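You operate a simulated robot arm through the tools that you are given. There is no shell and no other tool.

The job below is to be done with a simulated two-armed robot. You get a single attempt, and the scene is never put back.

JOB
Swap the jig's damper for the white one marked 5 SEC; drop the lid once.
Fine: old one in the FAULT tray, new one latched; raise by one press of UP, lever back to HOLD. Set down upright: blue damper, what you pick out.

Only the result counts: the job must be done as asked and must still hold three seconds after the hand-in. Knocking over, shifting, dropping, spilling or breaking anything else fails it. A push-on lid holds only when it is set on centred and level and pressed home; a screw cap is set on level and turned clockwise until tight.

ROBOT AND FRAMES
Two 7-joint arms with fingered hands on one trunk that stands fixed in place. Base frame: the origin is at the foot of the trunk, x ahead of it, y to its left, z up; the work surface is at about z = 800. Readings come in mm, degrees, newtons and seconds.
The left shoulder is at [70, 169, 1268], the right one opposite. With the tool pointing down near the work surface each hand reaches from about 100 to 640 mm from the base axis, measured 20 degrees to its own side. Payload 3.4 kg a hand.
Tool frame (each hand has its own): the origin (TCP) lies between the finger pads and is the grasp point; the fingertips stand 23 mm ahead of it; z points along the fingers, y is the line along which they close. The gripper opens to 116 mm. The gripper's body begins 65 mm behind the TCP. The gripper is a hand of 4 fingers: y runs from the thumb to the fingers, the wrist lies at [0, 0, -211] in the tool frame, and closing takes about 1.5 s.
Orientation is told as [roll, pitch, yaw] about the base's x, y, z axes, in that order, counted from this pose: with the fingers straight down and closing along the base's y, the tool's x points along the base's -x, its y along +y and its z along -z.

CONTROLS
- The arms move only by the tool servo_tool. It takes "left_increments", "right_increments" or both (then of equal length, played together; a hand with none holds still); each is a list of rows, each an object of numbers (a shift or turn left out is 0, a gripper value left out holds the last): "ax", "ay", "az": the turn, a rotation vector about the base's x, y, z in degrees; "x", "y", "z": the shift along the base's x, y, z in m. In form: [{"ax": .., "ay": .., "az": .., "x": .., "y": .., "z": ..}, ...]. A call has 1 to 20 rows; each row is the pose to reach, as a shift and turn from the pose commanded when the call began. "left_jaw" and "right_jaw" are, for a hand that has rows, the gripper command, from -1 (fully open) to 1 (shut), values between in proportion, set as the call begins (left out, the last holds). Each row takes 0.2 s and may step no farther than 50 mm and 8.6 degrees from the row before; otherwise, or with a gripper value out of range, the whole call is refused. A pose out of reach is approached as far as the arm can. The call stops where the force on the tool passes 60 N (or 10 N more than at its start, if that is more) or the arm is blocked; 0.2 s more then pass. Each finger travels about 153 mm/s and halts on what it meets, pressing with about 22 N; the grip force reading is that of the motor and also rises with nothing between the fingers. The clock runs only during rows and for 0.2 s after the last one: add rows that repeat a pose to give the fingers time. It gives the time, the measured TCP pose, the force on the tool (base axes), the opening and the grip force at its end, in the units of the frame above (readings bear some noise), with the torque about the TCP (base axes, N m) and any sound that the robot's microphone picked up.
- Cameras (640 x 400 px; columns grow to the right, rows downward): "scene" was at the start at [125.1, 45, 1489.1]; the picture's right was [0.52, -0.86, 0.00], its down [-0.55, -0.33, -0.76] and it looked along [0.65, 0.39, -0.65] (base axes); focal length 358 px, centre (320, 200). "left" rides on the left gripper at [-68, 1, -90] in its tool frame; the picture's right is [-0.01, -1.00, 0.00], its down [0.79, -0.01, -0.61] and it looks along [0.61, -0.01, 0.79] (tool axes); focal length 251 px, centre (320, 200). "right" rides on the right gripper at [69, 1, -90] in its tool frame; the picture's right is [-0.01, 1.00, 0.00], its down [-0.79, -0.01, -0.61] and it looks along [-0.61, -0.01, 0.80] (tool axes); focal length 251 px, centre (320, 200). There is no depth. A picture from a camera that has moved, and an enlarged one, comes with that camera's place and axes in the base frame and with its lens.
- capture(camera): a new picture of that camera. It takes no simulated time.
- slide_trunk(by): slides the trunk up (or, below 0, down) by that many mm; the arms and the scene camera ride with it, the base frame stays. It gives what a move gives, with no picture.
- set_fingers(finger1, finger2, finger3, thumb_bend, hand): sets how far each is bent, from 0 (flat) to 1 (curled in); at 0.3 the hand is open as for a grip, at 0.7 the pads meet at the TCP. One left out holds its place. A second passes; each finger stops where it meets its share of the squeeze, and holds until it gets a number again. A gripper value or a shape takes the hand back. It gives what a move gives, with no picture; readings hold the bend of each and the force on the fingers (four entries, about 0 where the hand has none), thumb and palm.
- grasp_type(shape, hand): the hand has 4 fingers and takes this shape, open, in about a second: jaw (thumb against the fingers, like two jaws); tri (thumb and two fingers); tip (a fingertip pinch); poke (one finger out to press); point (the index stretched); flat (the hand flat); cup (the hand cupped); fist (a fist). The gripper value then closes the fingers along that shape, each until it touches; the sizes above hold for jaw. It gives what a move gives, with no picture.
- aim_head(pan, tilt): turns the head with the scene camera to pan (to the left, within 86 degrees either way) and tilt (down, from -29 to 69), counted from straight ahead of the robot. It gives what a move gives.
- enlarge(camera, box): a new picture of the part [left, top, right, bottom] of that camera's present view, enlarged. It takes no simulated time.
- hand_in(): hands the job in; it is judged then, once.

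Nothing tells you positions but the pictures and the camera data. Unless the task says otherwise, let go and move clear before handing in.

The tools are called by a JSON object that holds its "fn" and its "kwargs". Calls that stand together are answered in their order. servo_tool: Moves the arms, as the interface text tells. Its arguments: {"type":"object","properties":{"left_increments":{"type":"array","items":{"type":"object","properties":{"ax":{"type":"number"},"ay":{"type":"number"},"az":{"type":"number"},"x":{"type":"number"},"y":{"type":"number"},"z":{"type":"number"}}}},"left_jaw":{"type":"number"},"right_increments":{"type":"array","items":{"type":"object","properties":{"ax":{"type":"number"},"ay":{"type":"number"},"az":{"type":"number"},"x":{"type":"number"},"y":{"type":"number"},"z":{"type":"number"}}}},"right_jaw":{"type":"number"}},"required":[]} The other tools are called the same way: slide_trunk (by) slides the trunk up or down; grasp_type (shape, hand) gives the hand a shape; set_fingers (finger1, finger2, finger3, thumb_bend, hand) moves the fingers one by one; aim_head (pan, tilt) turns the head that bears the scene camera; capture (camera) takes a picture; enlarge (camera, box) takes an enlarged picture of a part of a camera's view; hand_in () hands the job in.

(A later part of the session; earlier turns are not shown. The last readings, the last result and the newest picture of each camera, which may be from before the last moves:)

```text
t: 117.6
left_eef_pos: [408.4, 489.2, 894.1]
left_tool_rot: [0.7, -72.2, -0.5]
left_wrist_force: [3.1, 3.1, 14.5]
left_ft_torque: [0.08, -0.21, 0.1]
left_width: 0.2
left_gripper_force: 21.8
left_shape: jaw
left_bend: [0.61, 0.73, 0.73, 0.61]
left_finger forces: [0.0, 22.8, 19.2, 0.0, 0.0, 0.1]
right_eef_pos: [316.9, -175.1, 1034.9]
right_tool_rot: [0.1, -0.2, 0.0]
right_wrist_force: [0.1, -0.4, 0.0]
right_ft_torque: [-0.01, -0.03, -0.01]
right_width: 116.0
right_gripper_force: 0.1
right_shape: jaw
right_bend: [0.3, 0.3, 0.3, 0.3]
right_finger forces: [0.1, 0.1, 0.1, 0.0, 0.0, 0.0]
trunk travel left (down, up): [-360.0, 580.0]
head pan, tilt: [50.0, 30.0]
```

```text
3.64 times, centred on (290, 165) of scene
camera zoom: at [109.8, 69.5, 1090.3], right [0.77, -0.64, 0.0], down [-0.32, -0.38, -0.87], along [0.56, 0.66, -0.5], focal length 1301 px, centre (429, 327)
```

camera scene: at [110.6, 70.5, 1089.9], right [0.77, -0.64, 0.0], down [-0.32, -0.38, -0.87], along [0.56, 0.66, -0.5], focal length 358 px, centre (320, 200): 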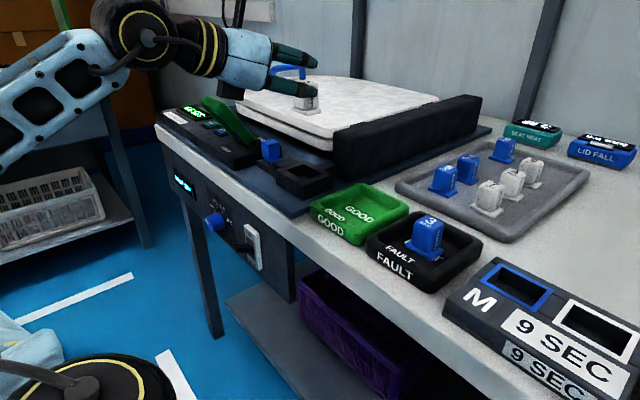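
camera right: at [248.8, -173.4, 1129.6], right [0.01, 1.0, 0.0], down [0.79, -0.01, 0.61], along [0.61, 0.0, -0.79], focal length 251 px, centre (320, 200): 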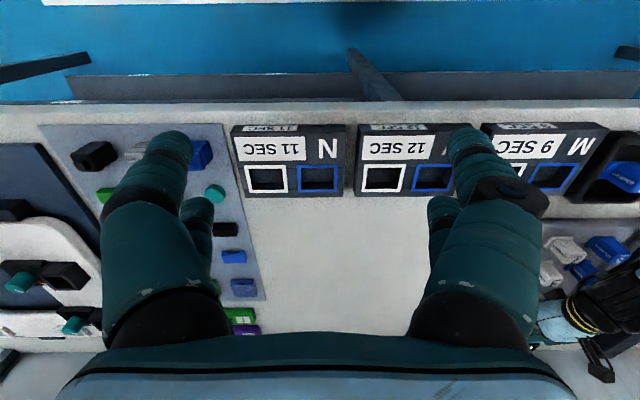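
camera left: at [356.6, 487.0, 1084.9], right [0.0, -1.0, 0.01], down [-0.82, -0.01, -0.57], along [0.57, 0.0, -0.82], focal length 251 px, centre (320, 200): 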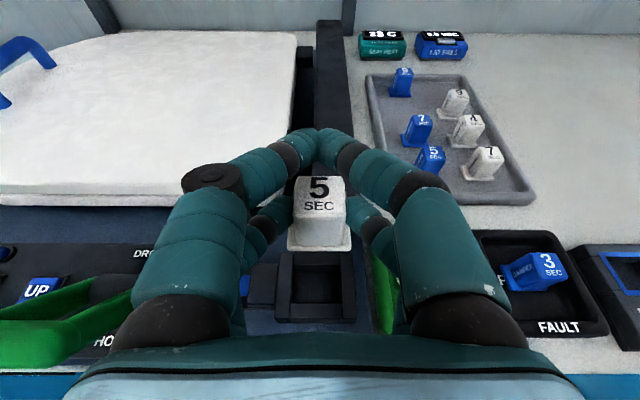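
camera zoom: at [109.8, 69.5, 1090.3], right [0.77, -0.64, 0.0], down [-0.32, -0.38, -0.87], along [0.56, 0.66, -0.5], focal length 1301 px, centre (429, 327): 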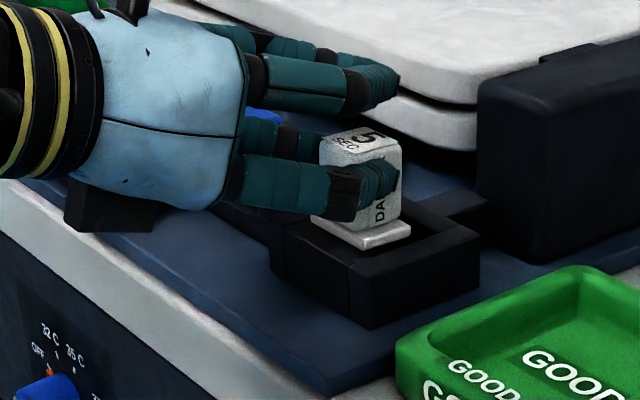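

The base touched the near wall of the socket with 14 N, so the rim is slightly lower and farther away than I estimated. I'll lift 10 mm, shift +4 mm in x and check again.

{"fn": "servo_tool", "kwargs": {"left_increments": [{"z": 0.006}, {"z": 0.012}, {"x": 0.002, "z": 0.014}, {"x": 0.004, "z": 0.014}, {"x": 0.0045, "z": 0.014}, {"x": 0.0045, "z": 0.014}]}}

{"fn": "enlarge", "kwargs": {"camera": "left", "box": [230, 160, 410, 340]}}

{"fn": "enlarge", "kwargs": {"camera": "scene", "box": [230, 110, 350, 220]}}

```text
t: 119.0
left_eef_pos: [415.5, 490.1, 906.1]
left_tool_rot: [0.2, -71.9, -0.3]
left_wrist_force: [-0.2, -0.5, -0.7]
left_ft_torque: [0.01, 0.02, 0.0]
left_width: 0.3
left_gripper_force: 22.1
left_shape: jaw
left_bend: [0.61, 0.73, 0.73, 0.61]
left_finger forces: [0.0, 21.0, 21.0, 0.0, 0.1, 0.1]
right_eef_pos: [318.4, -175.1, 1033.7]
right_tool_rot: [0.1, -0.1, 0.1]
right_wrist_force: [0.3, -1.0, 0.1]
right_ft_torque: [0.0, -0.02, -0.06]
right_width: 116.1
right_gripper_force: 0.1
right_shape: jaw
right_bend: [0.3, 0.3, 0.3, 0.3]
right_finger forces: [0.1, 0.0, 0.1, 0.1, 0.1, 0.1]
trunk travel left (down, up): [-360.0, 580.0]
head pan, tilt: [50.0, 30.0]
```

```text
2.22 times, centred on (320, 250) of left
camera zoom: at [351.1, 490.0, 997.4], right [0.0, -1.0, 0.01], down [-0.82, -0.01, -0.57], along [0.57, 0.0, -0.82], focal length 559 px, centre (320, 89)
```

zoom: 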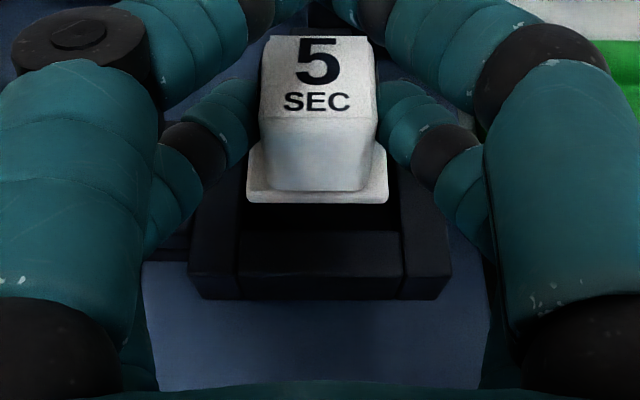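

```text
3.64 times, centred on (290, 165) of scene
camera zoom: at [110.5, 70.5, 1089.9], right [0.77, -0.64, 0.0], down [-0.32, -0.38, -0.87], along [0.56, 0.66, -0.5], focal length 1301 px, centre (429, 327)
```

zoom: 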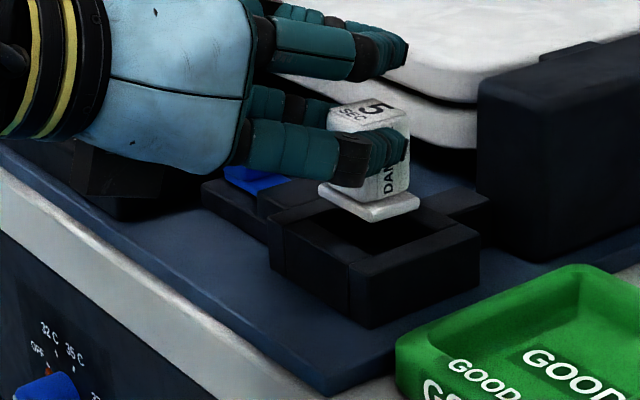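

{"fn": "servo_tool", "kwargs": {"left_increments": [{"x": -0.0005, "y": -0.0005, "z": -0.004}, {"x": -0.0005, "y": -0.0005, "z": -0.008}, {"x": -0.0005, "y": -0.0005, "z": -0.012}, {"x": -0.0005, "y": -0.0005, "z": -0.015}, {"x": -0.0005, "y": -0.0005, "z": -0.018}, {"x": -0.0005, "y": -0.0005, "z": -0.018}]}}

{"fn": "enlarge", "kwargs": {"camera": "left", "box": [230, 160, 410, 340]}}

{"fn": "enlarge", "kwargs": {"camera": "scene", "box": [230, 110, 350, 220]}}

```text
t: 120.4
left_eef_pos: [413.7, 490.7, 887.8]
left_tool_rot: [0.2, -72.0, -0.2]
left_wrist_force: [0.5, 0.0, -0.9]
left_ft_torque: [0.01, 0.03, -0.03]
left_width: 0.2
left_gripper_force: 22.0
left_shape: jaw
left_bend: [0.61, 0.73, 0.73, 0.61]
left_finger forces: [0.0, 21.0, 20.9, 0.0, 0.0, 0.0]
right_eef_pos: [318.7, -174.5, 1033.8]
right_tool_rot: [0.0, 0.0, 0.1]
right_wrist_force: [-0.3, -0.2, -0.3]
right_ft_torque: [0.02, -0.02, -0.02]
right_width: 115.9
right_gripper_force: 0.0
right_shape: jaw
right_bend: [0.3, 0.3, 0.3, 0.3]
right_finger forces: [0.0, 0.0, 0.1, 0.1, 0.0, 0.0]
trunk travel left (down, up): [-360.0, 580.0]
head pan, tilt: [50.0, 30.0]
```

```text
2.22 times, centred on (320, 250) of left
camera zoom: at [349.7, 489.7, 979.3], right [0.0, -1.0, 0.01], down [-0.82, -0.01, -0.57], along [0.57, 0.0, -0.82], focal length 559 px, centre (320, 89)
```

zoom: 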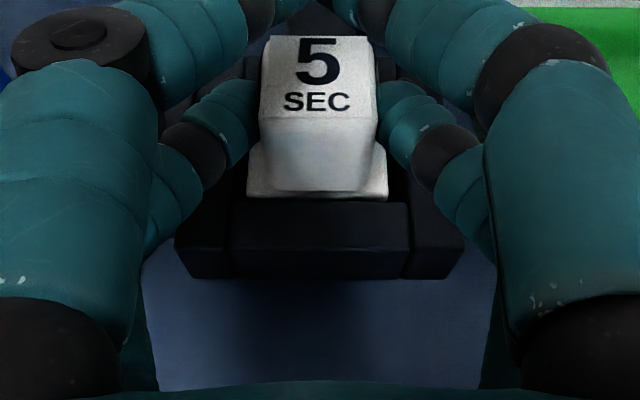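

```text
3.64 times, centred on (290, 165) of scene
camera zoom: at [110.5, 70.5, 1089.9], right [0.77, -0.64, 0.0], down [-0.32, -0.38, -0.87], along [0.56, 0.66, -0.5], focal length 1301 px, centre (429, 327)
```

zoom: 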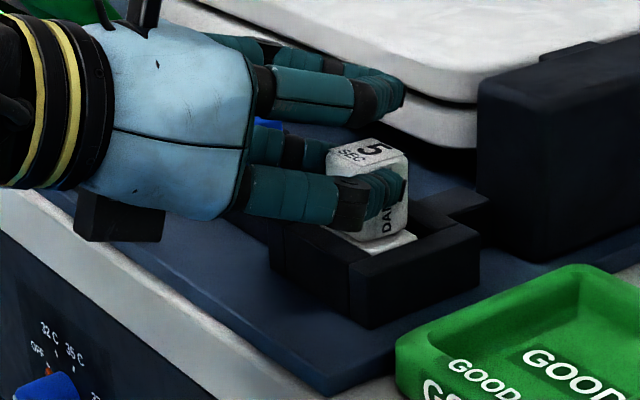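

The base is now inside the socket without touching. I'll keep lowering in small steps until it seats.

{"fn": "servo_tool", "kwargs": {"left_increments": [{"z": -0.002}, {"z": -0.004}, {"z": -0.006}, {"z": -0.008}, {"z": -0.009}, {"z": -0.009}]}}

```text
t: 121.8
left_eef_pos: [414.6, 490.3, 878.3]
left_tool_rot: [0.2, -72.0, -0.2]
left_wrist_force: [-0.9, 1.0, -0.9]
left_ft_torque: [-0.02, 0.03, -0.01]
left_width: 0.3
left_gripper_force: 22.3
left_shape: jaw
left_bend: [0.61, 0.73, 0.73, 0.61]
left_finger forces: [0.0, 21.0, 21.0, 0.0, 0.1, 0.1]
right_eef_pos: [319.3, -173.7, 1034.8]
right_tool_rot: [-0.1, -0.1, 0.0]
right_wrist_force: [0.4, -0.2, -0.7]
right_ft_torque: [0.0, -0.01, -0.01]
right_width: 116.0
right_gripper_force: 0.0
right_shape: jaw
right_bend: [0.3, 0.3, 0.3, 0.3]
right_finger forces: [0.1, 0.0, 0.0, 0.1, 0.0, 0.0]
trunk travel left (down, up): [-360.0, 580.0]
head pan, tilt: [50.0, 30.0]
```

{"fn": "servo_tool", "kwargs": {"left_increments": [{"z": -0.001}, {"z": -0.002}, {"z": -0.003}, {"z": -0.004}, {"z": -0.004}]}}

{"fn": "enlarge", "kwargs": {"camera": "scene", "box": [230, 110, 350, 220]}}

```text
t: 123.0
left_eef_pos: [413.5, 489.8, 875.1]
left_tool_rot: [0.3, -72.1, -0.2]
left_wrist_force: [-0.5, -0.5, 0.3]
left_ft_torque: [0.02, -0.02, 0.02]
left_width: 0.0
left_gripper_force: 21.9
left_shape: jaw
left_bend: [0.61, 0.73, 0.73, 0.61]
left_finger forces: [0.1, 21.0, 21.0, 0.0, 0.0, 0.0]
right_eef_pos: [319.3, -174.1, 1034.6]
right_tool_rot: [0.1, -0.1, 0.0]
right_wrist_force: [-0.2, -0.1, 0.3]
right_ft_torque: [0.0, -0.02, -0.01]
right_width: 115.9
right_gripper_force: 0.0
right_shape: jaw
right_bend: [0.3, 0.3, 0.3, 0.3]
right_finger forces: [0.1, 0.0, 0.1, 0.0, 0.1, 0.1]
trunk travel left (down, up): [-360.0, 580.0]
head pan, tilt: [50.0, 30.0]
```

```text
3.64 times, centred on (290, 165) of scene
camera zoom: at [110.5, 70.5, 1089.9], right [0.77, -0.64, 0.0], down [-0.32, -0.38, -0.87], along [0.56, 0.66, -0.5], focal length 1301 px, centre (429, 327)
```

zoom: 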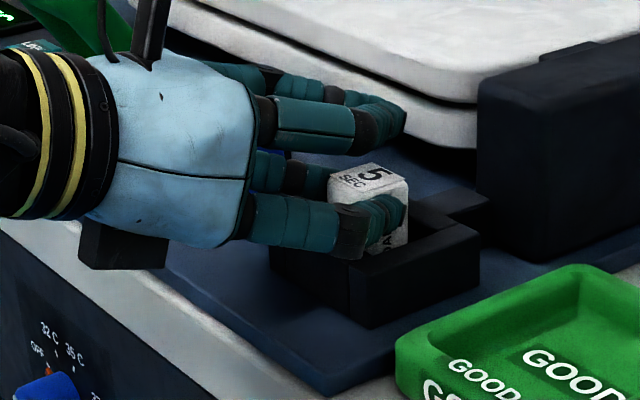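

{"fn": "servo_tool", "kwargs": {"left_increments": [{"z": -0.001}, {"z": -0.002}, {"z": -0.003}, {"z": -0.003}]}}

```text
t: 124.0
left_eef_pos: [412.4, 490.0, 874.5]
left_tool_rot: [0.5, -72.0, -0.4]
left_wrist_force: [2.6, 3.0, 11.9]
left_ft_torque: [0.09, -0.16, 0.07]
left_width: 0.2
left_gripper_force: 21.7
left_shape: jaw
left_bend: [0.61, 0.73, 0.73, 0.61]
left_finger forces: [0.0, 22.7, 19.5, 0.0, 0.1, 0.1]
right_eef_pos: [318.5, -175.0, 1034.5]
right_tool_rot: [0.1, -0.1, 0.0]
right_wrist_force: [0.7, -0.3, 0.2]
right_ft_torque: [0.01, -0.02, -0.02]
right_width: 115.7
right_gripper_force: 0.0
right_shape: jaw
right_bend: [0.3, 0.3, 0.3, 0.3]
right_finger forces: [0.0, 0.1, 0.1, 0.1, 0.0, 0.0]
trunk travel left (down, up): [-360.0, 580.0]
head pan, tilt: [50.0, 30.0]
```

The damper seated at z=874.5 with 12 N, matching the expected height. I'll ease off, open and lift away.

{"fn": "servo_tool", "kwargs": {"left_increments": [{"z": 0.0015}, {"z": 0.0015}]}}

{"fn": "servo_tool", "kwargs": {"left_increments": [{"z": 0.0}, {"z": 0.0}, {"z": 0.0}, {"z": 0.0}, {"z": 0.008}, {"z": 0.02}, {"z": 0.04}, {"z": 0.07}, {"x": -0.02, "z": 0.1}], "left_jaw": 0.36}}

{"fn": "capture", "kwargs": {"camera": "left"}}

{"fn": "enlarge", "kwargs": {"camera": "scene", "box": [210, 80, 370, 220]}}

```text
t: 124.6
left_eef_pos: [411.6, 490.0, 874.1]
left_tool_rot: [0.4, -72.1, -0.4]
left_wrist_force: [1.9, 2.1, 9.2]
left_ft_torque: [0.05, -0.06, -0.01]
left_width: 0.0
left_gripper_force: 21.9
left_shape: jaw
left_bend: [0.61, 0.73, 0.73, 0.61]
left_finger forces: [0.0, 22.1, 20.3, 0.0, 0.1, 0.1]
right_eef_pos: [318.1, -175.3, 1033.5]
right_tool_rot: [0.0, -0.1, 0.0]
right_wrist_force: [0.7, 0.2, 0.1]
right_ft_torque: [0.05, -0.02, 0.03]
right_width: 116.2
right_gripper_force: 0.0
right_shape: jaw
right_bend: [0.3, 0.3, 0.3, 0.3]
right_finger forces: [0.0, 0.0, 0.0, 0.0, 0.0, 0.1]
trunk travel left (down, up): [-360.0, 580.0]
head pan, tilt: [50.0, 30.0]
```

```text
t: 126.6
left_eef_pos: [393.7, 490.4, 971.7]
left_tool_rot: [0.4, -71.9, -0.3]
left_wrist_force: [0.0, -0.3, -0.2]
left_ft_torque: [-0.01, -0.05, 0.04]
left_width: 36.8
left_gripper_force: 0.1
left_shape: jaw
left_bend: [0.73, 0.73, 0.73, 0.77]
left_finger forces: [0.0, 0.0, 0.0, 0.0, 0.0, 0.0]
right_eef_pos: [318.1, -173.5, 1033.2]
right_tool_rot: [0.1, -0.1, 0.0]
right_wrist_force: [-0.3, 0.1, -0.1]
right_ft_torque: [0.04, 0.0, -0.02]
right_width: 116.0
right_gripper_force: 0.1
right_shape: jaw
right_bend: [0.3, 0.3, 0.3, 0.3]
right_finger forces: [0.1, 0.0, 0.0, 0.0, 0.0, 0.0]
trunk travel left (down, up): [-360.0, 580.0]
head pan, tilt: [50.0, 30.0]
```

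```text
taken
camera left: at [330.3, 489.7, 1064.6], right [0.0, -1.0, 0.01], down [-0.82, -0.01, -0.57], along [0.57, 0.0, -0.82], focal length 251 px, centre (320, 200)
```

left: 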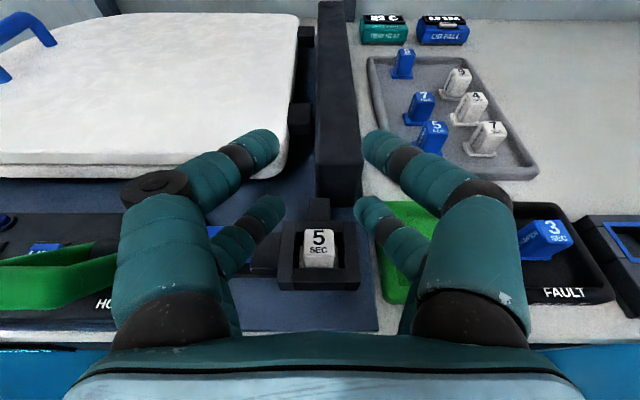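

```text
2.86 times, centred on (290, 150) of scene
camera zoom: at [109.9, 70.3, 1090.0], right [0.77, -0.64, 0.0], down [-0.32, -0.38, -0.87], along [0.56, 0.66, -0.5], focal length 1022 px, centre (406, 343)
```

zoom: 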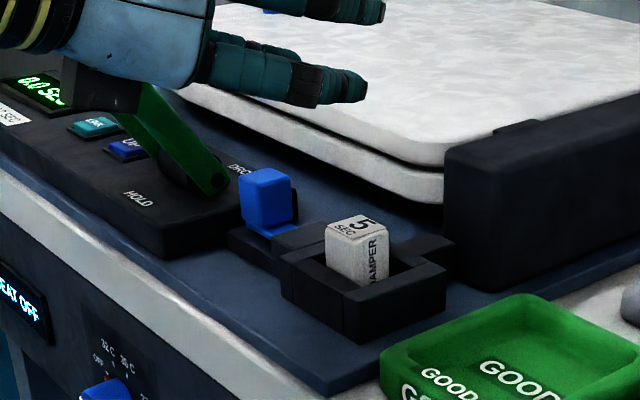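

The white 5 SEC sits in the socket. To latch it I need the same hand pose that opened the latch, so I'll raise the trunk back up and level the hand.

{"fn": "slide_trunk", "kwargs": {"by": 345}}

{"fn": "servo_tool", "kwargs": {"left_increments": [{"z": -0.03, "ay": 8}, {"z": -0.06, "ay": 16}, {"z": -0.09, "ay": 24}, {"z": -0.12, "ay": 32}, {"z": -0.15, "ay": 40}, {"z": -0.18, "ay": 48}, {"x": 0.01, "z": -0.21, "ay": 56}, {"x": 0.02, "y": 0.01, "z": -0.24, "ay": 64}, {"x": 0.035, "y": 0.02, "z": -0.27, "ay": 72}, {"x": 0.035, "y": 0.02, "z": -0.3, "ay": 72}]}}

{"fn": "aim_head", "kwargs": {"pan": 45, "tilt": 40}}

{"fn": "capture", "kwargs": {"camera": "left"}}

{"fn": "capture", "kwargs": {"camera": "scene"}}

```text
t: 130.0
left_eef_pos: [394.9, 490.7, 1318.1]
left_tool_rot: [0.2, -72.1, -0.2]
left_wrist_force: [1.0, -0.2, 0.6]
left_ft_torque: [0.02, -0.04, 0.0]
left_width: 36.7
left_gripper_force: 0.1
left_shape: jaw
left_bend: [0.73, 0.73, 0.73, 0.77]
left_finger forces: [0.1, 0.0, 0.0, 0.0, 0.0, 0.0]
right_eef_pos: [318.7, -174.2, 1378.6]
right_tool_rot: [0.0, 0.0, 0.1]
right_wrist_force: [0.0, 0.4, -0.2]
right_ft_torque: [0.01, -0.03, -0.06]
right_width: 115.9
right_gripper_force: 0.1
right_shape: jaw
right_bend: [0.3, 0.3, 0.3, 0.3]
right_finger forces: [0.0, 0.0, 0.0, 0.0, 0.0, 0.0]
trunk travel left (down, up): [-705.0, 235.0]
head pan, tilt: [50.0, 30.0]
```

```text
t: 132.2
left_eef_pos: [428.3, 509.7, 1020.9]
left_tool_rot: [0.0, -0.1, 0.0]
left_wrist_force: [0.9, -0.3, 0.4]
left_ft_torque: [0.02, -0.01, 0.01]
left_width: 37.1
left_gripper_force: 0.1
left_shape: jaw
left_bend: [0.73, 0.73, 0.73, 0.77]
left_finger forces: [0.1, 0.1, 0.1, 0.0, 0.1, 0.0]
right_eef_pos: [320.0, -174.0, 1379.0]
right_tool_rot: [0.1, -0.2, 0.0]
right_wrist_force: [-0.5, 0.1, 0.1]
right_ft_torque: [0.01, 0.03, -0.03]
right_width: 115.9
right_gripper_force: 0.0
right_shape: jaw
right_bend: [0.3, 0.3, 0.3, 0.3]
right_finger forces: [0.1, 0.1, 0.0, 0.0, 0.0, 0.0]
trunk travel left (down, up): [-705.0, 235.0]
head pan, tilt: [50.0, 30.0]
```

```text
t: 132.9
left_eef_pos: [428.9, 508.3, 1020.1]
left_tool_rot: [0.0, 0.1, -0.1]
left_wrist_force: [-0.3, -0.9, -0.9]
left_ft_torque: [-0.02, -0.02, -0.02]
left_width: 36.9
left_gripper_force: 0.0
left_shape: jaw
left_bend: [0.73, 0.73, 0.73, 0.77]
left_finger forces: [0.0, 0.0, 0.0, 0.1, 0.1, 0.0]
right_eef_pos: [318.9, -174.5, 1378.8]
right_tool_rot: [0.0, -0.2, -0.1]
right_wrist_force: [-0.2, 0.4, 0.5]
right_ft_torque: [-0.01, 0.02, 0.02]
right_width: 115.9
right_gripper_force: 0.0
right_shape: jaw
right_bend: [0.3, 0.3, 0.3, 0.3]
right_finger forces: [0.0, 0.1, 0.0, 0.0, 0.0, 0.0]
trunk travel left (down, up): [-705.0, 235.0]
head pan, tilt: [45.0, 40.0]
```

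```text
taken
camera left: at [497.6, 508.3, 1108.9], right [0.01, -1.0, 0.0], down [-0.79, -0.01, 0.61], along [-0.61, 0.0, -0.79], focal length 251 px, centre (320, 200)
```

left: 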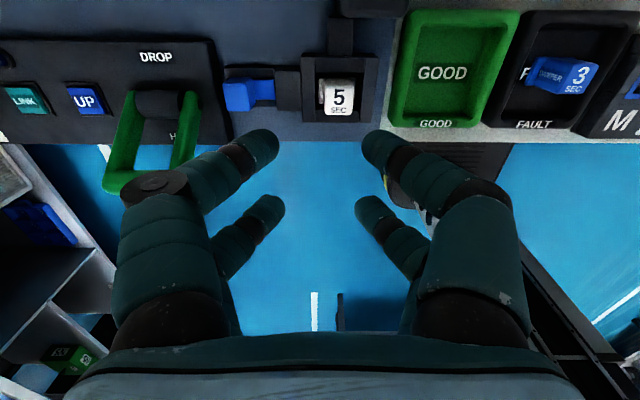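

```text
taken
camera scene: at [112.4, 61.6, 1419.6], right [0.71, -0.71, 0.0], down [-0.45, -0.45, -0.77], along [0.54, 0.54, -0.64], focal length 358 px, centre (320, 200)
```

scene: 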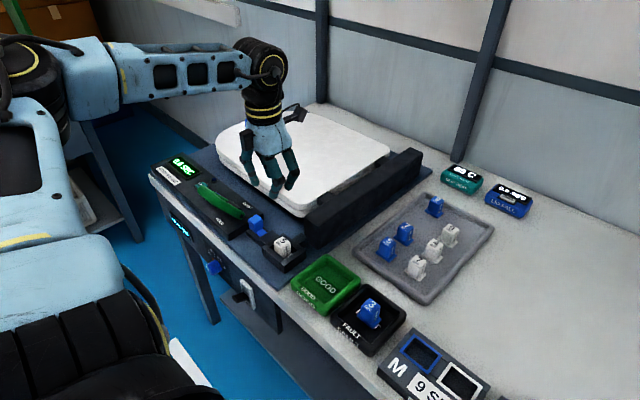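

{"fn": "enlarge", "kwargs": {"camera": "scene", "box": [320, 270, 420, 360]}}

{"fn": "enlarge", "kwargs": {"camera": "scene", "box": [230, 190, 320, 280]}}

{"fn": "enlarge", "kwargs": {"camera": "left", "box": [210, 40, 390, 140]}}

```text
4.44 times, centred on (370, 315) of scene
camera zoom: at [112.4, 61.6, 1419.6], right [0.71, -0.71, 0.0], down [-0.45, -0.45, -0.77], along [0.54, 0.54, -0.64], focal length 1590 px, centre (98, -311)
```

zoom: 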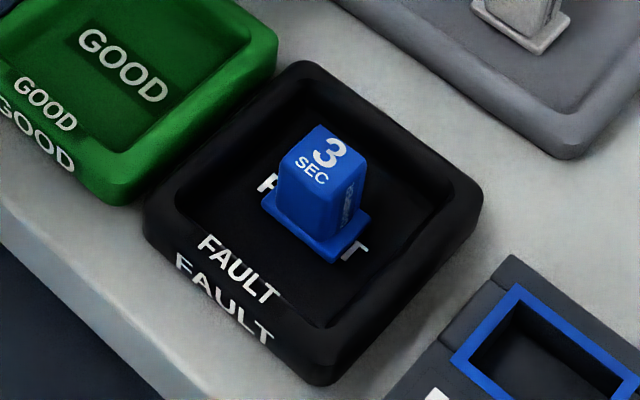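

```text
4.44 times, centred on (275, 235) of scene
camera zoom: at [112.4, 61.6, 1419.6], right [0.71, -0.71, 0.0], down [-0.45, -0.45, -0.77], along [0.54, 0.54, -0.64], focal length 1590 px, centre (520, 44)
```

zoom: 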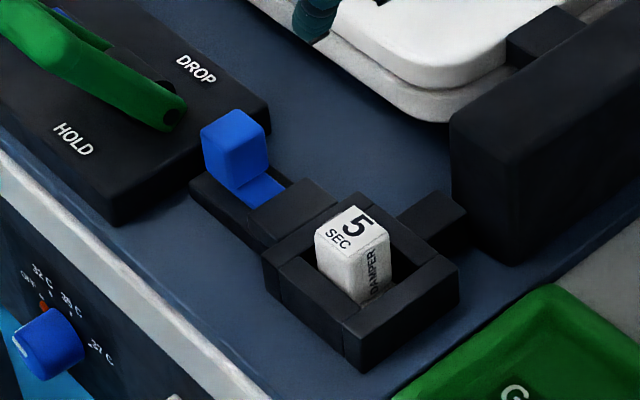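

```text
3.56 times, centred on (300, 90) of left
camera zoom: at [497.6, 508.3, 1108.9], right [0.01, -1.0, 0.0], down [-0.79, -0.01, 0.61], along [-0.61, 0.0, -0.79], focal length 894 px, centre (391, 591)
```

zoom: 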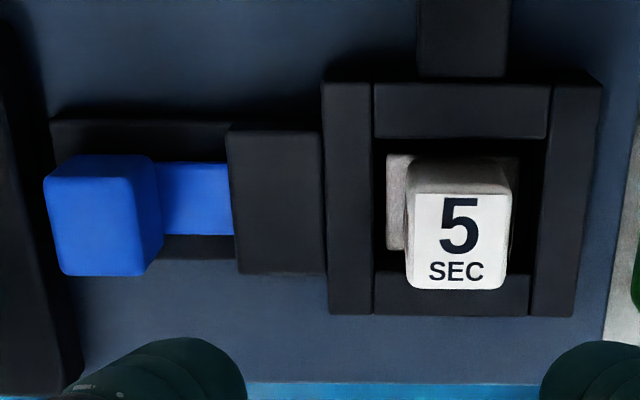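

Both dampers are upright. I'll now turn the hand to yaw +90° and tilt it as before, to grip the latch knob at its open position (y≈586).

{"fn": "servo_tool", "kwargs": {"left_increments": [{"y": 0.005, "az": 8.2}, {"y": 0.01, "az": 16.4}, {"y": 0.015, "az": 24.6}, {"y": 0.02, "az": 32.8}, {"y": 0.025, "az": 41}, {"y": 0.03, "az": 49.2}, {"y": 0.035, "az": 57.4}, {"y": 0.04, "az": 65.6}, {"y": 0.045, "az": 73.8}, {"y": 0.05, "az": 82}, {"y": 0.055, "az": 90.2}], "left_jaw": 0.1}}

{"fn": "servo_tool", "kwargs": {"left_increments": [{"y": 0.003, "z": -0.01, "ax": 7.5}, {"y": 0.006, "z": -0.02, "ax": 15}, {"y": 0.009, "z": -0.03, "ax": 22.5}, {"y": 0.012, "z": -0.045, "ax": 30}, {"y": 0.015, "z": -0.06, "ax": 37.5}, {"y": 0.018, "z": -0.08, "ax": 45}, {"y": 0.021, "z": -0.1, "ax": 45}, {"y": 0.021, "z": -0.1, "ax": 45}]}}

{"fn": "capture", "kwargs": {"camera": "left"}}

```text
t: 135.3
left_eef_pos: [428.7, 565.7, 1016.6]
left_tool_rot: [0.0, 0.0, 90.3]
left_wrist_force: [0.4, -0.7, 0.2]
left_ft_torque: [0.0, -0.01, -0.04]
left_width: 51.6
left_gripper_force: 0.1
left_shape: jaw
left_bend: [0.73, 0.73, 0.73, 0.76]
left_finger forces: [0.0, 0.0, 0.0, 0.1, 0.0, 0.1]
right_eef_pos: [321.0, -175.8, 1378.6]
right_tool_rot: [-0.1, -0.1, 0.0]
right_wrist_force: [-0.9, -0.4, -0.3]
right_ft_torque: [0.01, 0.01, -0.03]
right_width: 116.0
right_gripper_force: 0.0
right_shape: jaw
right_bend: [0.3, 0.3, 0.3, 0.3]
right_finger forces: [0.0, 0.0, 0.0, 0.1, 0.1, 0.1]
trunk travel left (down, up): [-705.0, 235.0]
head pan, tilt: [45.0, 40.0]
```

```text
t: 137.1
left_eef_pos: [429.8, 587.3, 918.6]
left_tool_rot: [-0.1, -45.0, 90.2]
left_wrist_force: [-0.8, 0.6, 0.0]
left_ft_torque: [-0.03, 0.02, 0.0]
left_width: 51.6
left_gripper_force: 0.2
left_shape: jaw
left_bend: [0.73, 0.73, 0.73, 0.76]
left_finger forces: [0.0, 0.0, 0.0, 0.1, 0.1, 0.0]
right_eef_pos: [319.0, -176.2, 1378.8]
right_tool_rot: [0.1, -0.1, 0.0]
right_wrist_force: [0.3, -0.2, 0.2]
right_ft_torque: [-0.01, 0.03, -0.05]
right_width: 116.0
right_gripper_force: 0.0
right_shape: jaw
right_bend: [0.3, 0.3, 0.3, 0.3]
right_finger forces: [0.0, 0.0, 0.0, 0.1, 0.1, 0.0]
trunk travel left (down, up): [-705.0, 235.0]
head pan, tilt: [45.0, 40.0]
```

```text
taken
camera left: at [429.2, 571.9, 1029.6], right [1.0, 0.01, 0.01], down [0.01, -0.99, -0.13], along [0.01, 0.13, -0.99], focal length 251 px, centre (320, 200)
```

left: 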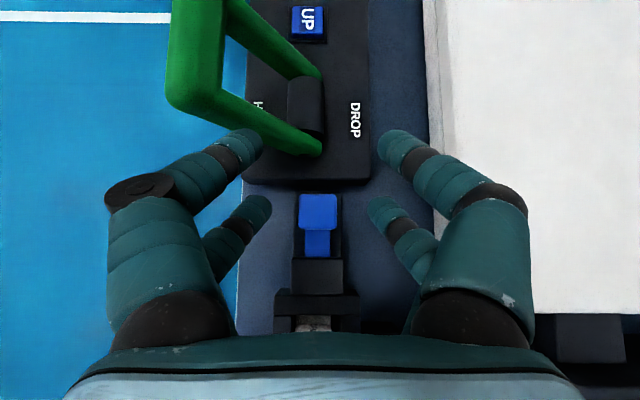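

{"fn": "servo_tool", "kwargs": {"left_increments": [{"y": -0.002, "z": -0.012}, {"y": -0.002, "z": -0.024}, {"y": -0.002, "z": -0.034}, {"y": -0.002, "z": -0.042}, {"y": -0.002, "z": -0.042}]}}

{"fn": "capture", "kwargs": {"camera": "left"}}

{"fn": "enlarge", "kwargs": {"camera": "scene", "box": [190, 150, 310, 270]}}

```text
t: 138.3
left_eef_pos: [428.9, 584.4, 874.7]
left_tool_rot: [-0.1, -44.9, 90.2]
left_wrist_force: [0.3, -0.6, 1.0]
left_ft_torque: [0.03, 0.0, -0.03]
left_width: 51.7
left_gripper_force: 0.0
left_shape: jaw
left_bend: [0.73, 0.73, 0.73, 0.76]
left_finger forces: [0.0, 0.0, 0.0, 0.1, 0.0, 0.0]
right_eef_pos: [319.1, -175.5, 1377.9]
right_tool_rot: [0.1, -0.2, 0.0]
right_wrist_force: [0.1, 0.1, 0.6]
right_ft_torque: [-0.02, 0.0, -0.01]
right_width: 115.9
right_gripper_force: 0.1
right_shape: jaw
right_bend: [0.3, 0.3, 0.3, 0.3]
right_finger forces: [0.0, 0.0, 0.0, 0.1, 0.0, 0.0]
trunk travel left (down, up): [-705.0, 235.0]
head pan, tilt: [45.0, 40.0]
```

```text
taken
camera left: at [429.4, 569.2, 985.9], right [1.0, 0.01, 0.01], down [0.01, -0.99, -0.13], along [0.01, 0.13, -0.99], focal length 251 px, centre (320, 200)
```

left: 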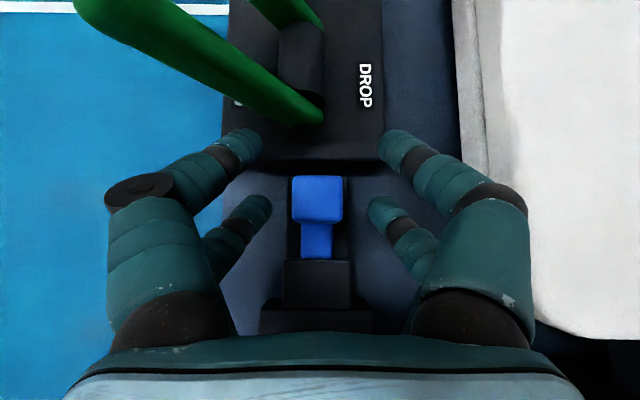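

```text
3.33 times, centred on (250, 210) of scene
camera zoom: at [112.5, 61.1, 1419.6], right [0.71, -0.71, 0.0], down [-0.45, -0.45, -0.77], along [0.54, 0.54, -0.64], focal length 1192 px, centre (553, 167)
```

zoom: 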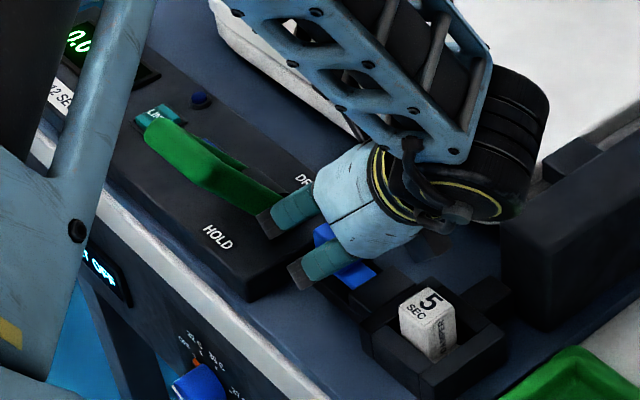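

{"fn": "servo_tool", "kwargs": {"left_increments": [{"z": 0.001}, {"z": 0.001}, {"z": 0.001}, {"z": 0.001}, {"z": 0.001}, {"z": 0.001}], "left_jaw": 1.0}}

{"fn": "servo_tool", "kwargs": {"left_increments": [{"y": -0.003}, {"y": -0.006}, {"y": -0.009}, {"y": -0.012}, {"y": -0.014}, {"y": -0.016}, {"y": -0.016}]}}

{"fn": "capture", "kwargs": {"camera": "left"}}

```text
t: 139.7
left_eef_pos: [428.8, 585.2, 875.6]
left_tool_rot: [-0.1, -44.9, 90.2]
left_wrist_force: [-0.3, -0.2, -3.7]
left_ft_torque: [-0.01, -0.02, 0.04]
left_width: 0.1
left_gripper_force: 22.3
left_shape: jaw
left_bend: [0.61, 0.73, 0.73, 0.61]
left_finger forces: [0.0, 20.0, 19.0, 0.0, 0.0, 0.0]
right_eef_pos: [318.4, -173.5, 1379.6]
right_tool_rot: [0.0, 0.0, 0.0]
right_wrist_force: [0.1, 0.5, 0.2]
right_ft_torque: [0.0, 0.0, -0.02]
right_width: 116.0
right_gripper_force: 0.1
right_shape: jaw
right_bend: [0.3, 0.3, 0.3, 0.3]
right_finger forces: [0.0, 0.1, 0.0, 0.1, 0.1, 0.1]
trunk travel left (down, up): [-705.0, 235.0]
head pan, tilt: [45.0, 40.0]
```

```text
t: 141.3
left_eef_pos: [429.4, 568.0, 875.2]
left_tool_rot: [-0.1, -44.9, 90.1]
left_wrist_force: [0.0, -2.9, -4.4]
left_ft_torque: [-0.04, 0.0, -0.02]
left_width: 0.2
left_gripper_force: 21.8
left_shape: jaw
left_bend: [0.61, 0.73, 0.73, 0.61]
left_finger forces: [0.1, 19.7, 20.3, 0.0, 0.0, 0.0]
right_eef_pos: [319.9, -173.6, 1378.3]
right_tool_rot: [0.0, 0.0, -0.1]
right_wrist_force: [-0.1, -0.4, 1.1]
right_ft_torque: [-0.01, 0.02, 0.01]
right_width: 116.3
right_gripper_force: 0.0
right_shape: jaw
right_bend: [0.3, 0.3, 0.3, 0.3]
right_finger forces: [0.0, 0.0, 0.0, 0.0, 0.0, 0.0]
trunk travel left (down, up): [-705.0, 235.0]
head pan, tilt: [45.0, 40.0]
```

```text
taken
camera left: at [429.4, 551.7, 986.5], right [1.0, 0.01, 0.01], down [0.01, -0.99, -0.13], along [0.01, 0.13, -0.99], focal length 251 px, centre (320, 200)
```

left: 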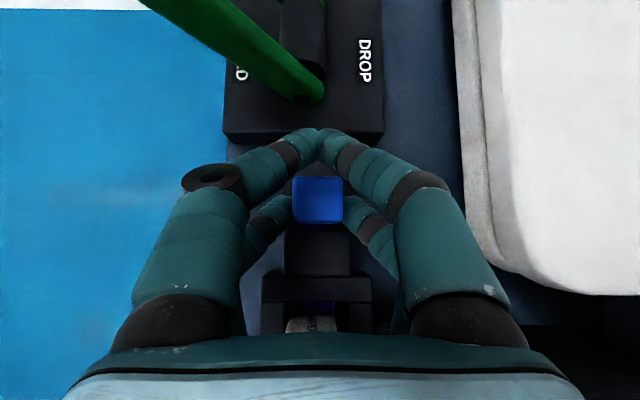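

The knob slid freely and the tongue is over the damper's flange. I'll push the last few millimetres to its stop.

{"fn": "servo_tool", "kwargs": {"left_increments": [{"y": -0.001}, {"y": -0.002}, {"y": -0.003}, {"y": -0.004}, {"y": -0.004}]}}

{"fn": "capture", "kwargs": {"camera": "left"}}

```text
t: 142.5
left_eef_pos: [429.2, 565.6, 875.9]
left_tool_rot: [-0.1, -45.0, 90.2]
left_wrist_force: [1.9, 5.1, -2.4]
left_ft_torque: [0.12, -0.04, -0.03]
left_width: 0.0
left_gripper_force: 22.0
left_shape: jaw
left_bend: [0.61, 0.73, 0.73, 0.61]
left_finger forces: [0.0, 19.2, 21.4, 0.0, 0.0, 0.1]
right_eef_pos: [321.2, -172.8, 1378.6]
right_tool_rot: [0.0, -0.1, 0.0]
right_wrist_force: [1.0, 0.0, -0.4]
right_ft_torque: [0.01, 0.02, -0.01]
right_width: 115.7
right_gripper_force: 0.0
right_shape: jaw
right_bend: [0.3, 0.3, 0.3, 0.3]
right_finger forces: [0.1, 0.1, 0.0, 0.1, 0.0, 0.1]
trunk travel left (down, up): [-705.0, 235.0]
head pan, tilt: [45.0, 40.0]
```

```text
taken
camera left: at [429.2, 550.0, 986.3], right [1.0, 0.01, 0.01], down [0.01, -0.99, -0.13], along [0.01, 0.13, -0.99], focal length 251 px, centre (320, 200)
```

left: 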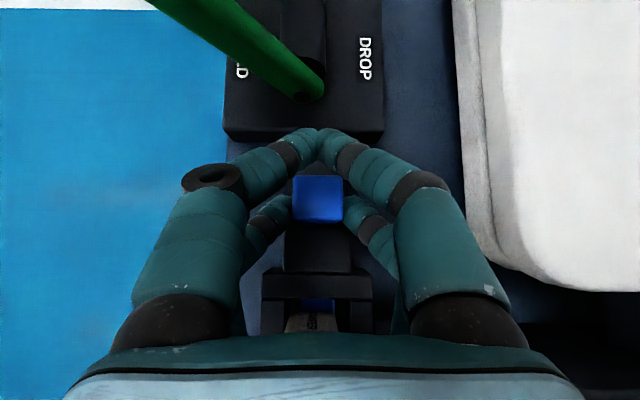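

The knob is at its stop. I'll release, rise and check the latch.

{"fn": "servo_tool", "kwargs": {"left_increments": [{"y": 0.001}, {"y": 0.001}, {"y": 0.001}, {"y": 0.001}, {"y": 0.001, "z": 0.02}, {"y": 0.001, "z": 0.05}, {"y": -0.01, "z": 0.09}], "left_jaw": 0.1}}

{"fn": "enlarge", "kwargs": {"camera": "left", "box": [230, 150, 410, 340]}}

{"fn": "enlarge", "kwargs": {"camera": "scene", "box": [230, 190, 320, 280]}}

```text
t: 144.1
left_eef_pos: [427.8, 553.7, 967.6]
left_tool_rot: [-0.1, -45.0, 90.3]
left_wrist_force: [-0.5, 0.6, 0.1]
left_ft_torque: [-0.02, 0.01, -0.04]
left_width: 52.2
left_gripper_force: 0.0
left_shape: jaw
left_bend: [0.73, 0.73, 0.73, 0.76]
left_finger forces: [0.0, 0.1, 0.0, 0.0, 0.0, 0.0]
right_eef_pos: [318.6, -175.4, 1378.5]
right_tool_rot: [0.1, -0.1, 0.1]
right_wrist_force: [-0.2, -0.6, -0.5]
right_ft_torque: [0.0, 0.0, 0.0]
right_width: 116.1
right_gripper_force: 0.0
right_shape: jaw
right_bend: [0.3, 0.3, 0.3, 0.3]
right_finger forces: [0.1, 0.0, 0.0, 0.0, 0.1, 0.0]
trunk travel left (down, up): [-705.0, 235.0]
head pan, tilt: [45.0, 40.0]
```

```text
2.11 times, centred on (320, 245) of left
camera zoom: at [427.8, 537.3, 1078.6], right [1.0, 0.01, 0.01], down [0.01, -0.99, -0.13], along [0.01, 0.13, -0.99], focal length 529 px, centre (320, 105)
```

zoom: 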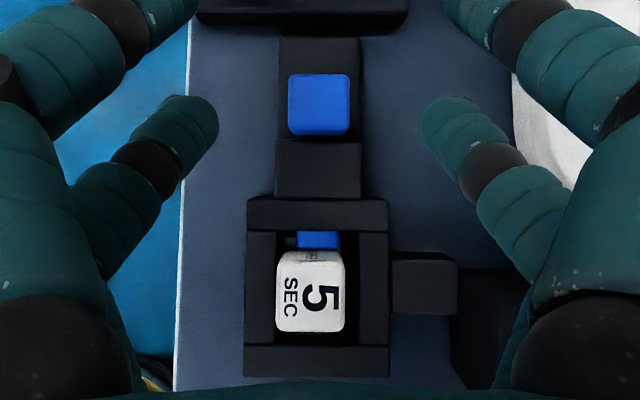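

```text
4.44 times, centred on (275, 235) of scene
camera zoom: at [111.5, 60.3, 1419.7], right [0.71, -0.71, 0.0], down [-0.45, -0.45, -0.77], along [0.54, 0.54, -0.64], focal length 1590 px, centre (520, 44)
```

zoom: 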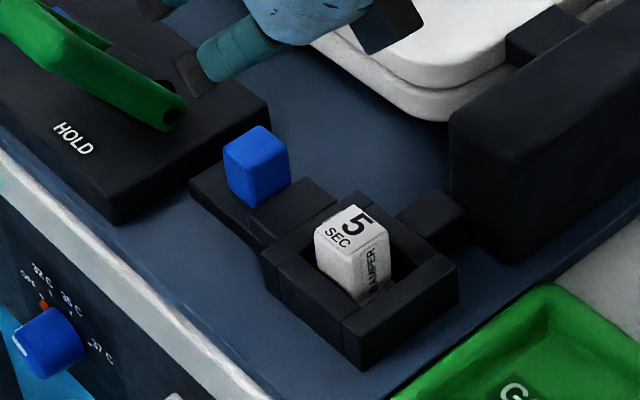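

The tongue is over the flange, so the white 5 SEC is latched. For UP, the lever bar (z≈922) blocks a direct approach, so I'll come in with the hand pointing about 40° left and tilted, and press with a right-side finger. First I'll retreat and re-pose.

{"fn": "servo_tool", "kwargs": {"left_increments": [{"y": -0.008, "z": 0.03, "ax": -7.5}, {"y": -0.016, "z": 0.06, "ax": -15}, {"y": -0.025, "z": 0.09, "ax": -22.5}, {"y": -0.033, "z": 0.11, "ax": -30}, {"y": -0.04, "z": 0.13, "ax": -37.5}, {"y": -0.05, "z": 0.15, "ax": -45}]}}

{"fn": "servo_tool", "kwargs": {"left_increments": [{"x": -0.02, "z": 0.02, "az": -7.2}, {"x": -0.04, "z": 0.04, "az": -14.4}, {"x": -0.065, "z": 0.06, "az": -21.6}, {"x": -0.09, "z": 0.08, "az": -28.8}, {"x": -0.115, "z": 0.1, "az": -36}, {"x": -0.135, "z": 0.11, "az": -43.2}, {"x": -0.15, "z": 0.12, "az": -50.3}]}}

{"fn": "slide_trunk", "kwargs": {"by": -240}}

```text
t: 145.5
left_eef_pos: [428.6, 504.2, 1115.2]
left_tool_rot: [0.1, 0.2, 90.1]
left_wrist_force: [0.0, -1.0, 0.3]
left_ft_torque: [0.0, 0.03, -0.03]
left_width: 51.7
left_gripper_force: 0.0
left_shape: jaw
left_bend: [0.73, 0.73, 0.73, 0.76]
left_finger forces: [0.0, 0.0, 0.1, 0.1, 0.0, 0.1]
right_eef_pos: [319.7, -174.3, 1378.3]
right_tool_rot: [0.1, -0.3, 0.0]
right_wrist_force: [-1.2, 1.0, -0.3]
right_ft_torque: [0.02, -0.01, -0.03]
right_width: 115.9
right_gripper_force: 0.1
right_shape: jaw
right_bend: [0.3, 0.3, 0.3, 0.3]
right_finger forces: [0.0, 0.1, 0.0, 0.1, 0.0, 0.0]
trunk travel left (down, up): [-705.0, 235.0]
head pan, tilt: [45.0, 40.0]
```

```text
t: 147.1
left_eef_pos: [277.9, 504.8, 1238.4]
left_tool_rot: [0.0, 0.0, 39.8]
left_wrist_force: [0.1, 0.6, 0.1]
left_ft_torque: [-0.01, -0.02, 0.02]
left_width: 52.0
left_gripper_force: 0.0
left_shape: jaw
left_bend: [0.73, 0.73, 0.73, 0.76]
left_finger forces: [0.0, 0.1, 0.0, 0.1, 0.1, 0.0]
right_eef_pos: [319.5, -174.1, 1378.9]
right_tool_rot: [0.1, -0.1, 0.0]
right_wrist_force: [0.1, 0.7, -0.3]
right_ft_torque: [0.0, -0.04, -0.01]
right_width: 115.7
right_gripper_force: 0.0
right_shape: jaw
right_bend: [0.3, 0.3, 0.3, 0.3]
right_finger forces: [0.0, 0.0, 0.0, 0.0, 0.1, 0.0]
trunk travel left (down, up): [-705.0, 235.0]
head pan, tilt: [45.0, 40.0]
```

```text
t: 149.6
left_eef_pos: [279.0, 503.5, 997.7]
left_tool_rot: [-0.1, 0.0, 39.8]
left_wrist_force: [-0.1, -0.3, 0.2]
left_ft_torque: [-0.02, 0.0, 0.01]
left_width: 51.9
left_gripper_force: 0.1
left_shape: jaw
left_bend: [0.73, 0.73, 0.73, 0.76]
left_finger forces: [0.0, 0.0, 0.0, 0.0, 0.0, 0.0]
right_eef_pos: [319.2, -174.0, 1139.0]
right_tool_rot: [0.1, 0.0, 0.0]
right_wrist_force: [-0.3, -0.4, 1.0]
right_ft_torque: [0.0, -0.02, -0.01]
right_width: 115.8
right_gripper_force: 0.0
right_shape: jaw
right_bend: [0.3, 0.3, 0.3, 0.3]
right_finger forces: [0.1, 0.1, 0.1, 0.0, 0.0, 0.0]
trunk travel left (down, up): [-465.0, 475.0]
head pan, tilt: [45.0, 40.0]
```

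{"fn": "servo_tool", "kwargs": {"left_increments": [{"x": 0.007, "y": 0.02, "z": 0.005, "ax": 5.05, "ay": -6.02}, {"x": 0.014, "y": 0.04, "z": 0.01, "ax": 10.1, "ay": -12.04}, {"x": 0.021, "y": 0.06, "z": 0.01, "ax": 15.15, "ay": -18.06}, {"x": 0.028, "y": 0.08, "z": 0.01, "ax": 20.2, "ay": -24.08}, {"x": 0.035, "y": 0.1, "z": 0.01, "ax": 25.25, "ay": -30.1}, {"x": 0.042, "y": 0.12, "z": 0.01, "ax": 30.3, "ay": -36.12}, {"x": 0.05, "y": 0.145, "z": 0.01, "ax": 35.4, "ay": -42.14}, {"x": 0.05, "y": 0.145, "z": 0.01, "ax": 35.4, "ay": -42.14}]}}

{"fn": "capture", "kwargs": {"camera": "left"}}

{"fn": "capture", "kwargs": {"camera": "scene"}}

```text
t: 151.4
left_eef_pos: [329.0, 649.9, 1009.0]
left_tool_rot: [0.2, -55.1, 39.7]
left_wrist_force: [0.7, -0.7, 0.1]
left_ft_torque: [0.02, 0.02, 0.0]
left_width: 52.0
left_gripper_force: 0.0
left_shape: jaw
left_bend: [0.73, 0.73, 0.73, 0.76]
left_finger forces: [0.0, 0.0, 0.0, 0.0, 0.0, 0.0]
right_eef_pos: [318.7, -175.0, 1137.7]
right_tool_rot: [0.1, -0.1, 0.0]
right_wrist_force: [-0.4, -0.3, -0.8]
right_ft_torque: [-0.07, 0.0, -0.03]
right_width: 115.9
right_gripper_force: 0.2
right_shape: jaw
right_bend: [0.3, 0.3, 0.3, 0.3]
right_finger forces: [0.1, 0.0, 0.1, 0.0, 0.1, 0.1]
trunk travel left (down, up): [-465.0, 475.0]
head pan, tilt: [45.0, 40.0]
```

```text
taken
camera left: at [303.8, 626.4, 1115.9], right [0.65, -0.76, 0.0], down [-0.73, -0.62, -0.3], along [0.24, 0.19, -0.95], focal length 251 px, centre (320, 200)
```

left: 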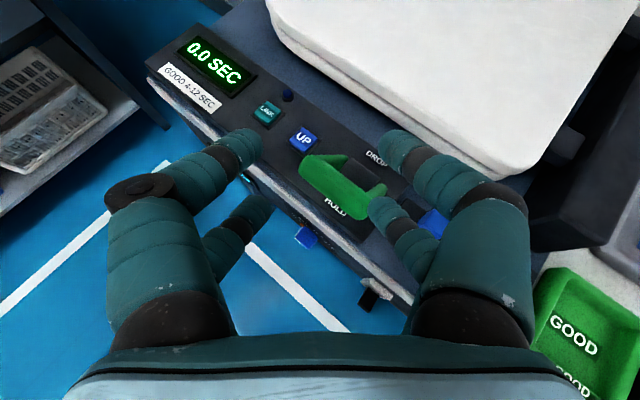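

```text
taken
camera scene: at [112.5, 61.1, 1179.6], right [0.71, -0.71, 0.0], down [-0.45, -0.45, -0.77], along [0.54, 0.54, -0.64], focal length 358 px, centre (320, 200)
```

scene: 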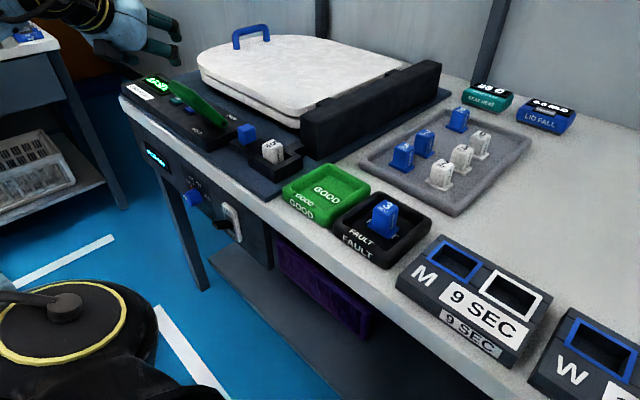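

{"fn": "enlarge", "kwargs": {"camera": "left", "box": [240, 80, 400, 230]}}

```text
2.67 times, centred on (320, 155) of left
camera zoom: at [303.8, 626.4, 1115.9], right [0.65, -0.76, 0.0], down [-0.73, -0.62, -0.3], along [0.24, 0.19, -0.95], focal length 670 px, centre (320, 320)
```

zoom: 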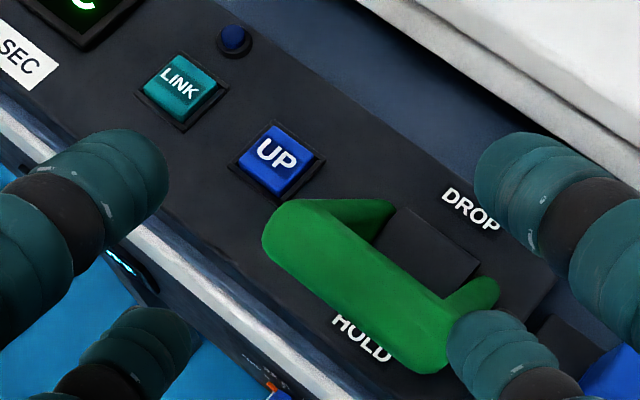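

I can see UP at about (418, 746, 846), LINK at about (417, 805), and the lever bar's left end at y≈697. I'll open the jaw fully, tilt a bit more and move so that finger3's tip hovers above UP.

{"fn": "servo_tool", "kwargs": {"left_increments": [{"x": 0.0, "y": 0.03, "z": 0.0, "ax": 3.2, "ay": -3.8}, {"x": 0.0, "y": 0.06, "z": 0.0, "ax": 6.43, "ay": -7.66}, {"x": 0.0, "y": 0.09, "z": -0.01, "ax": 6.43, "ay": -7.66}, {"x": 0.005, "y": 0.12, "z": -0.02, "ax": 6.43, "ay": -7.66}, {"x": 0.02, "y": 0.14, "z": -0.04, "ax": 6.43, "ay": -7.66}, {"x": 0.035, "y": 0.147, "z": -0.06, "ax": 6.43, "ay": -7.66}, {"x": 0.043, "y": 0.147, "z": -0.075, "ax": 6.43, "ay": -7.66}, {"x": 0.043, "y": 0.147, "z": -0.075, "ax": 6.43, "ay": -7.66}], "left_jaw": -1.0}}

{"fn": "capture", "kwargs": {"camera": "left"}}

{"fn": "aim_head", "kwargs": {"pan": 65, "tilt": 30}}

{"fn": "capture", "kwargs": {"camera": "scene"}}

```text
t: 153.2
left_eef_pos: [374.3, 797.0, 933.4]
left_tool_rot: [0.4, -65.0, 39.6]
left_wrist_force: [-0.8, -0.2, -0.3]
left_ft_torque: [-0.02, 0.01, 0.03]
left_width: 115.8
left_gripper_force: 0.1
left_shape: jaw
left_bend: [0.3, 0.3, 0.3, 0.3]
left_finger forces: [0.1, 0.0, 0.0, 0.0, 0.1, 0.1]
right_eef_pos: [319.5, -174.0, 1139.5]
right_tool_rot: [0.1, -0.1, 0.0]
right_wrist_force: [-0.2, -0.4, -0.7]
right_ft_torque: [0.0, 0.02, -0.03]
right_width: 115.9
right_gripper_force: 0.1
right_shape: jaw
right_bend: [0.3, 0.3, 0.3, 0.3]
right_finger forces: [0.0, 0.1, 0.1, 0.0, 0.1, 0.0]
trunk travel left (down, up): [-465.0, 475.0]
head pan, tilt: [45.0, 40.0]
```

```text
taken
camera left: at [333.8, 762.5, 1032.2], right [0.65, -0.76, 0.01], down [-0.68, -0.57, -0.46], along [0.36, 0.3, -0.89], focal length 251 px, centre (320, 200)
```

left: 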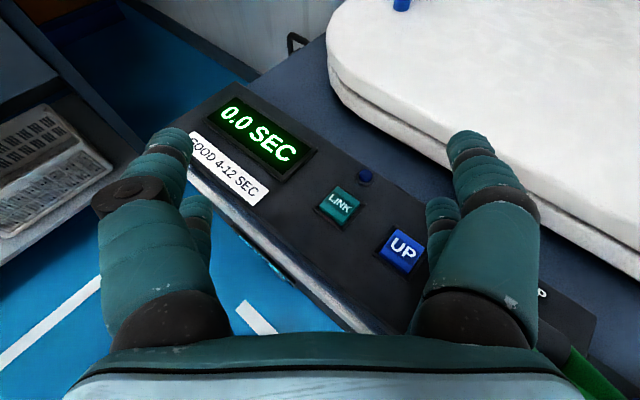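

```text
t: 154.1
left_eef_pos: [372.2, 796.7, 933.8]
left_tool_rot: [0.3, -65.0, 39.6]
left_wrist_force: [0.1, 0.1, -0.4]
left_ft_torque: [-0.02, 0.01, -0.01]
left_width: 115.7
left_gripper_force: 0.0
left_shape: jaw
left_bend: [0.3, 0.3, 0.3, 0.3]
left_finger forces: [0.0, 0.0, 0.0, 0.0, 0.0, 0.0]
right_eef_pos: [319.3, -174.5, 1138.1]
right_tool_rot: [0.1, -0.1, 0.1]
right_wrist_force: [-1.0, -1.2, 0.0]
right_ft_torque: [-0.06, -0.03, 0.0]
right_width: 115.9
right_gripper_force: 0.1
right_shape: jaw
right_bend: [0.3, 0.3, 0.3, 0.3]
right_finger forces: [0.0, 0.0, 0.1, 0.0, 0.0, 0.0]
trunk travel left (down, up): [-465.0, 475.0]
head pan, tilt: [65.0, 30.0]
```

```text
taken
camera scene: at [90.7, 83.1, 1194.9], right [0.91, -0.42, 0.0], down [-0.21, -0.45, -0.87], along [0.37, 0.78, -0.5], focal length 358 px, centre (320, 200)
```

scene: 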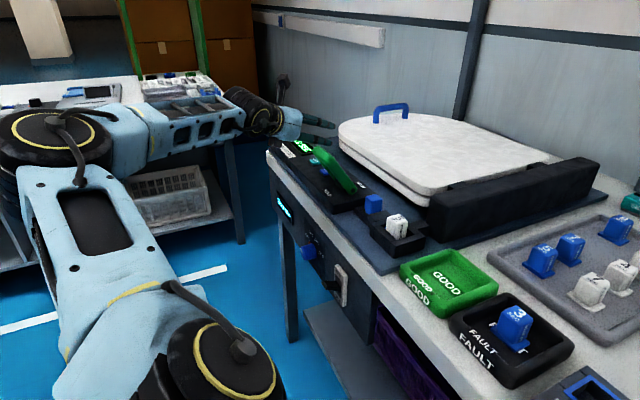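

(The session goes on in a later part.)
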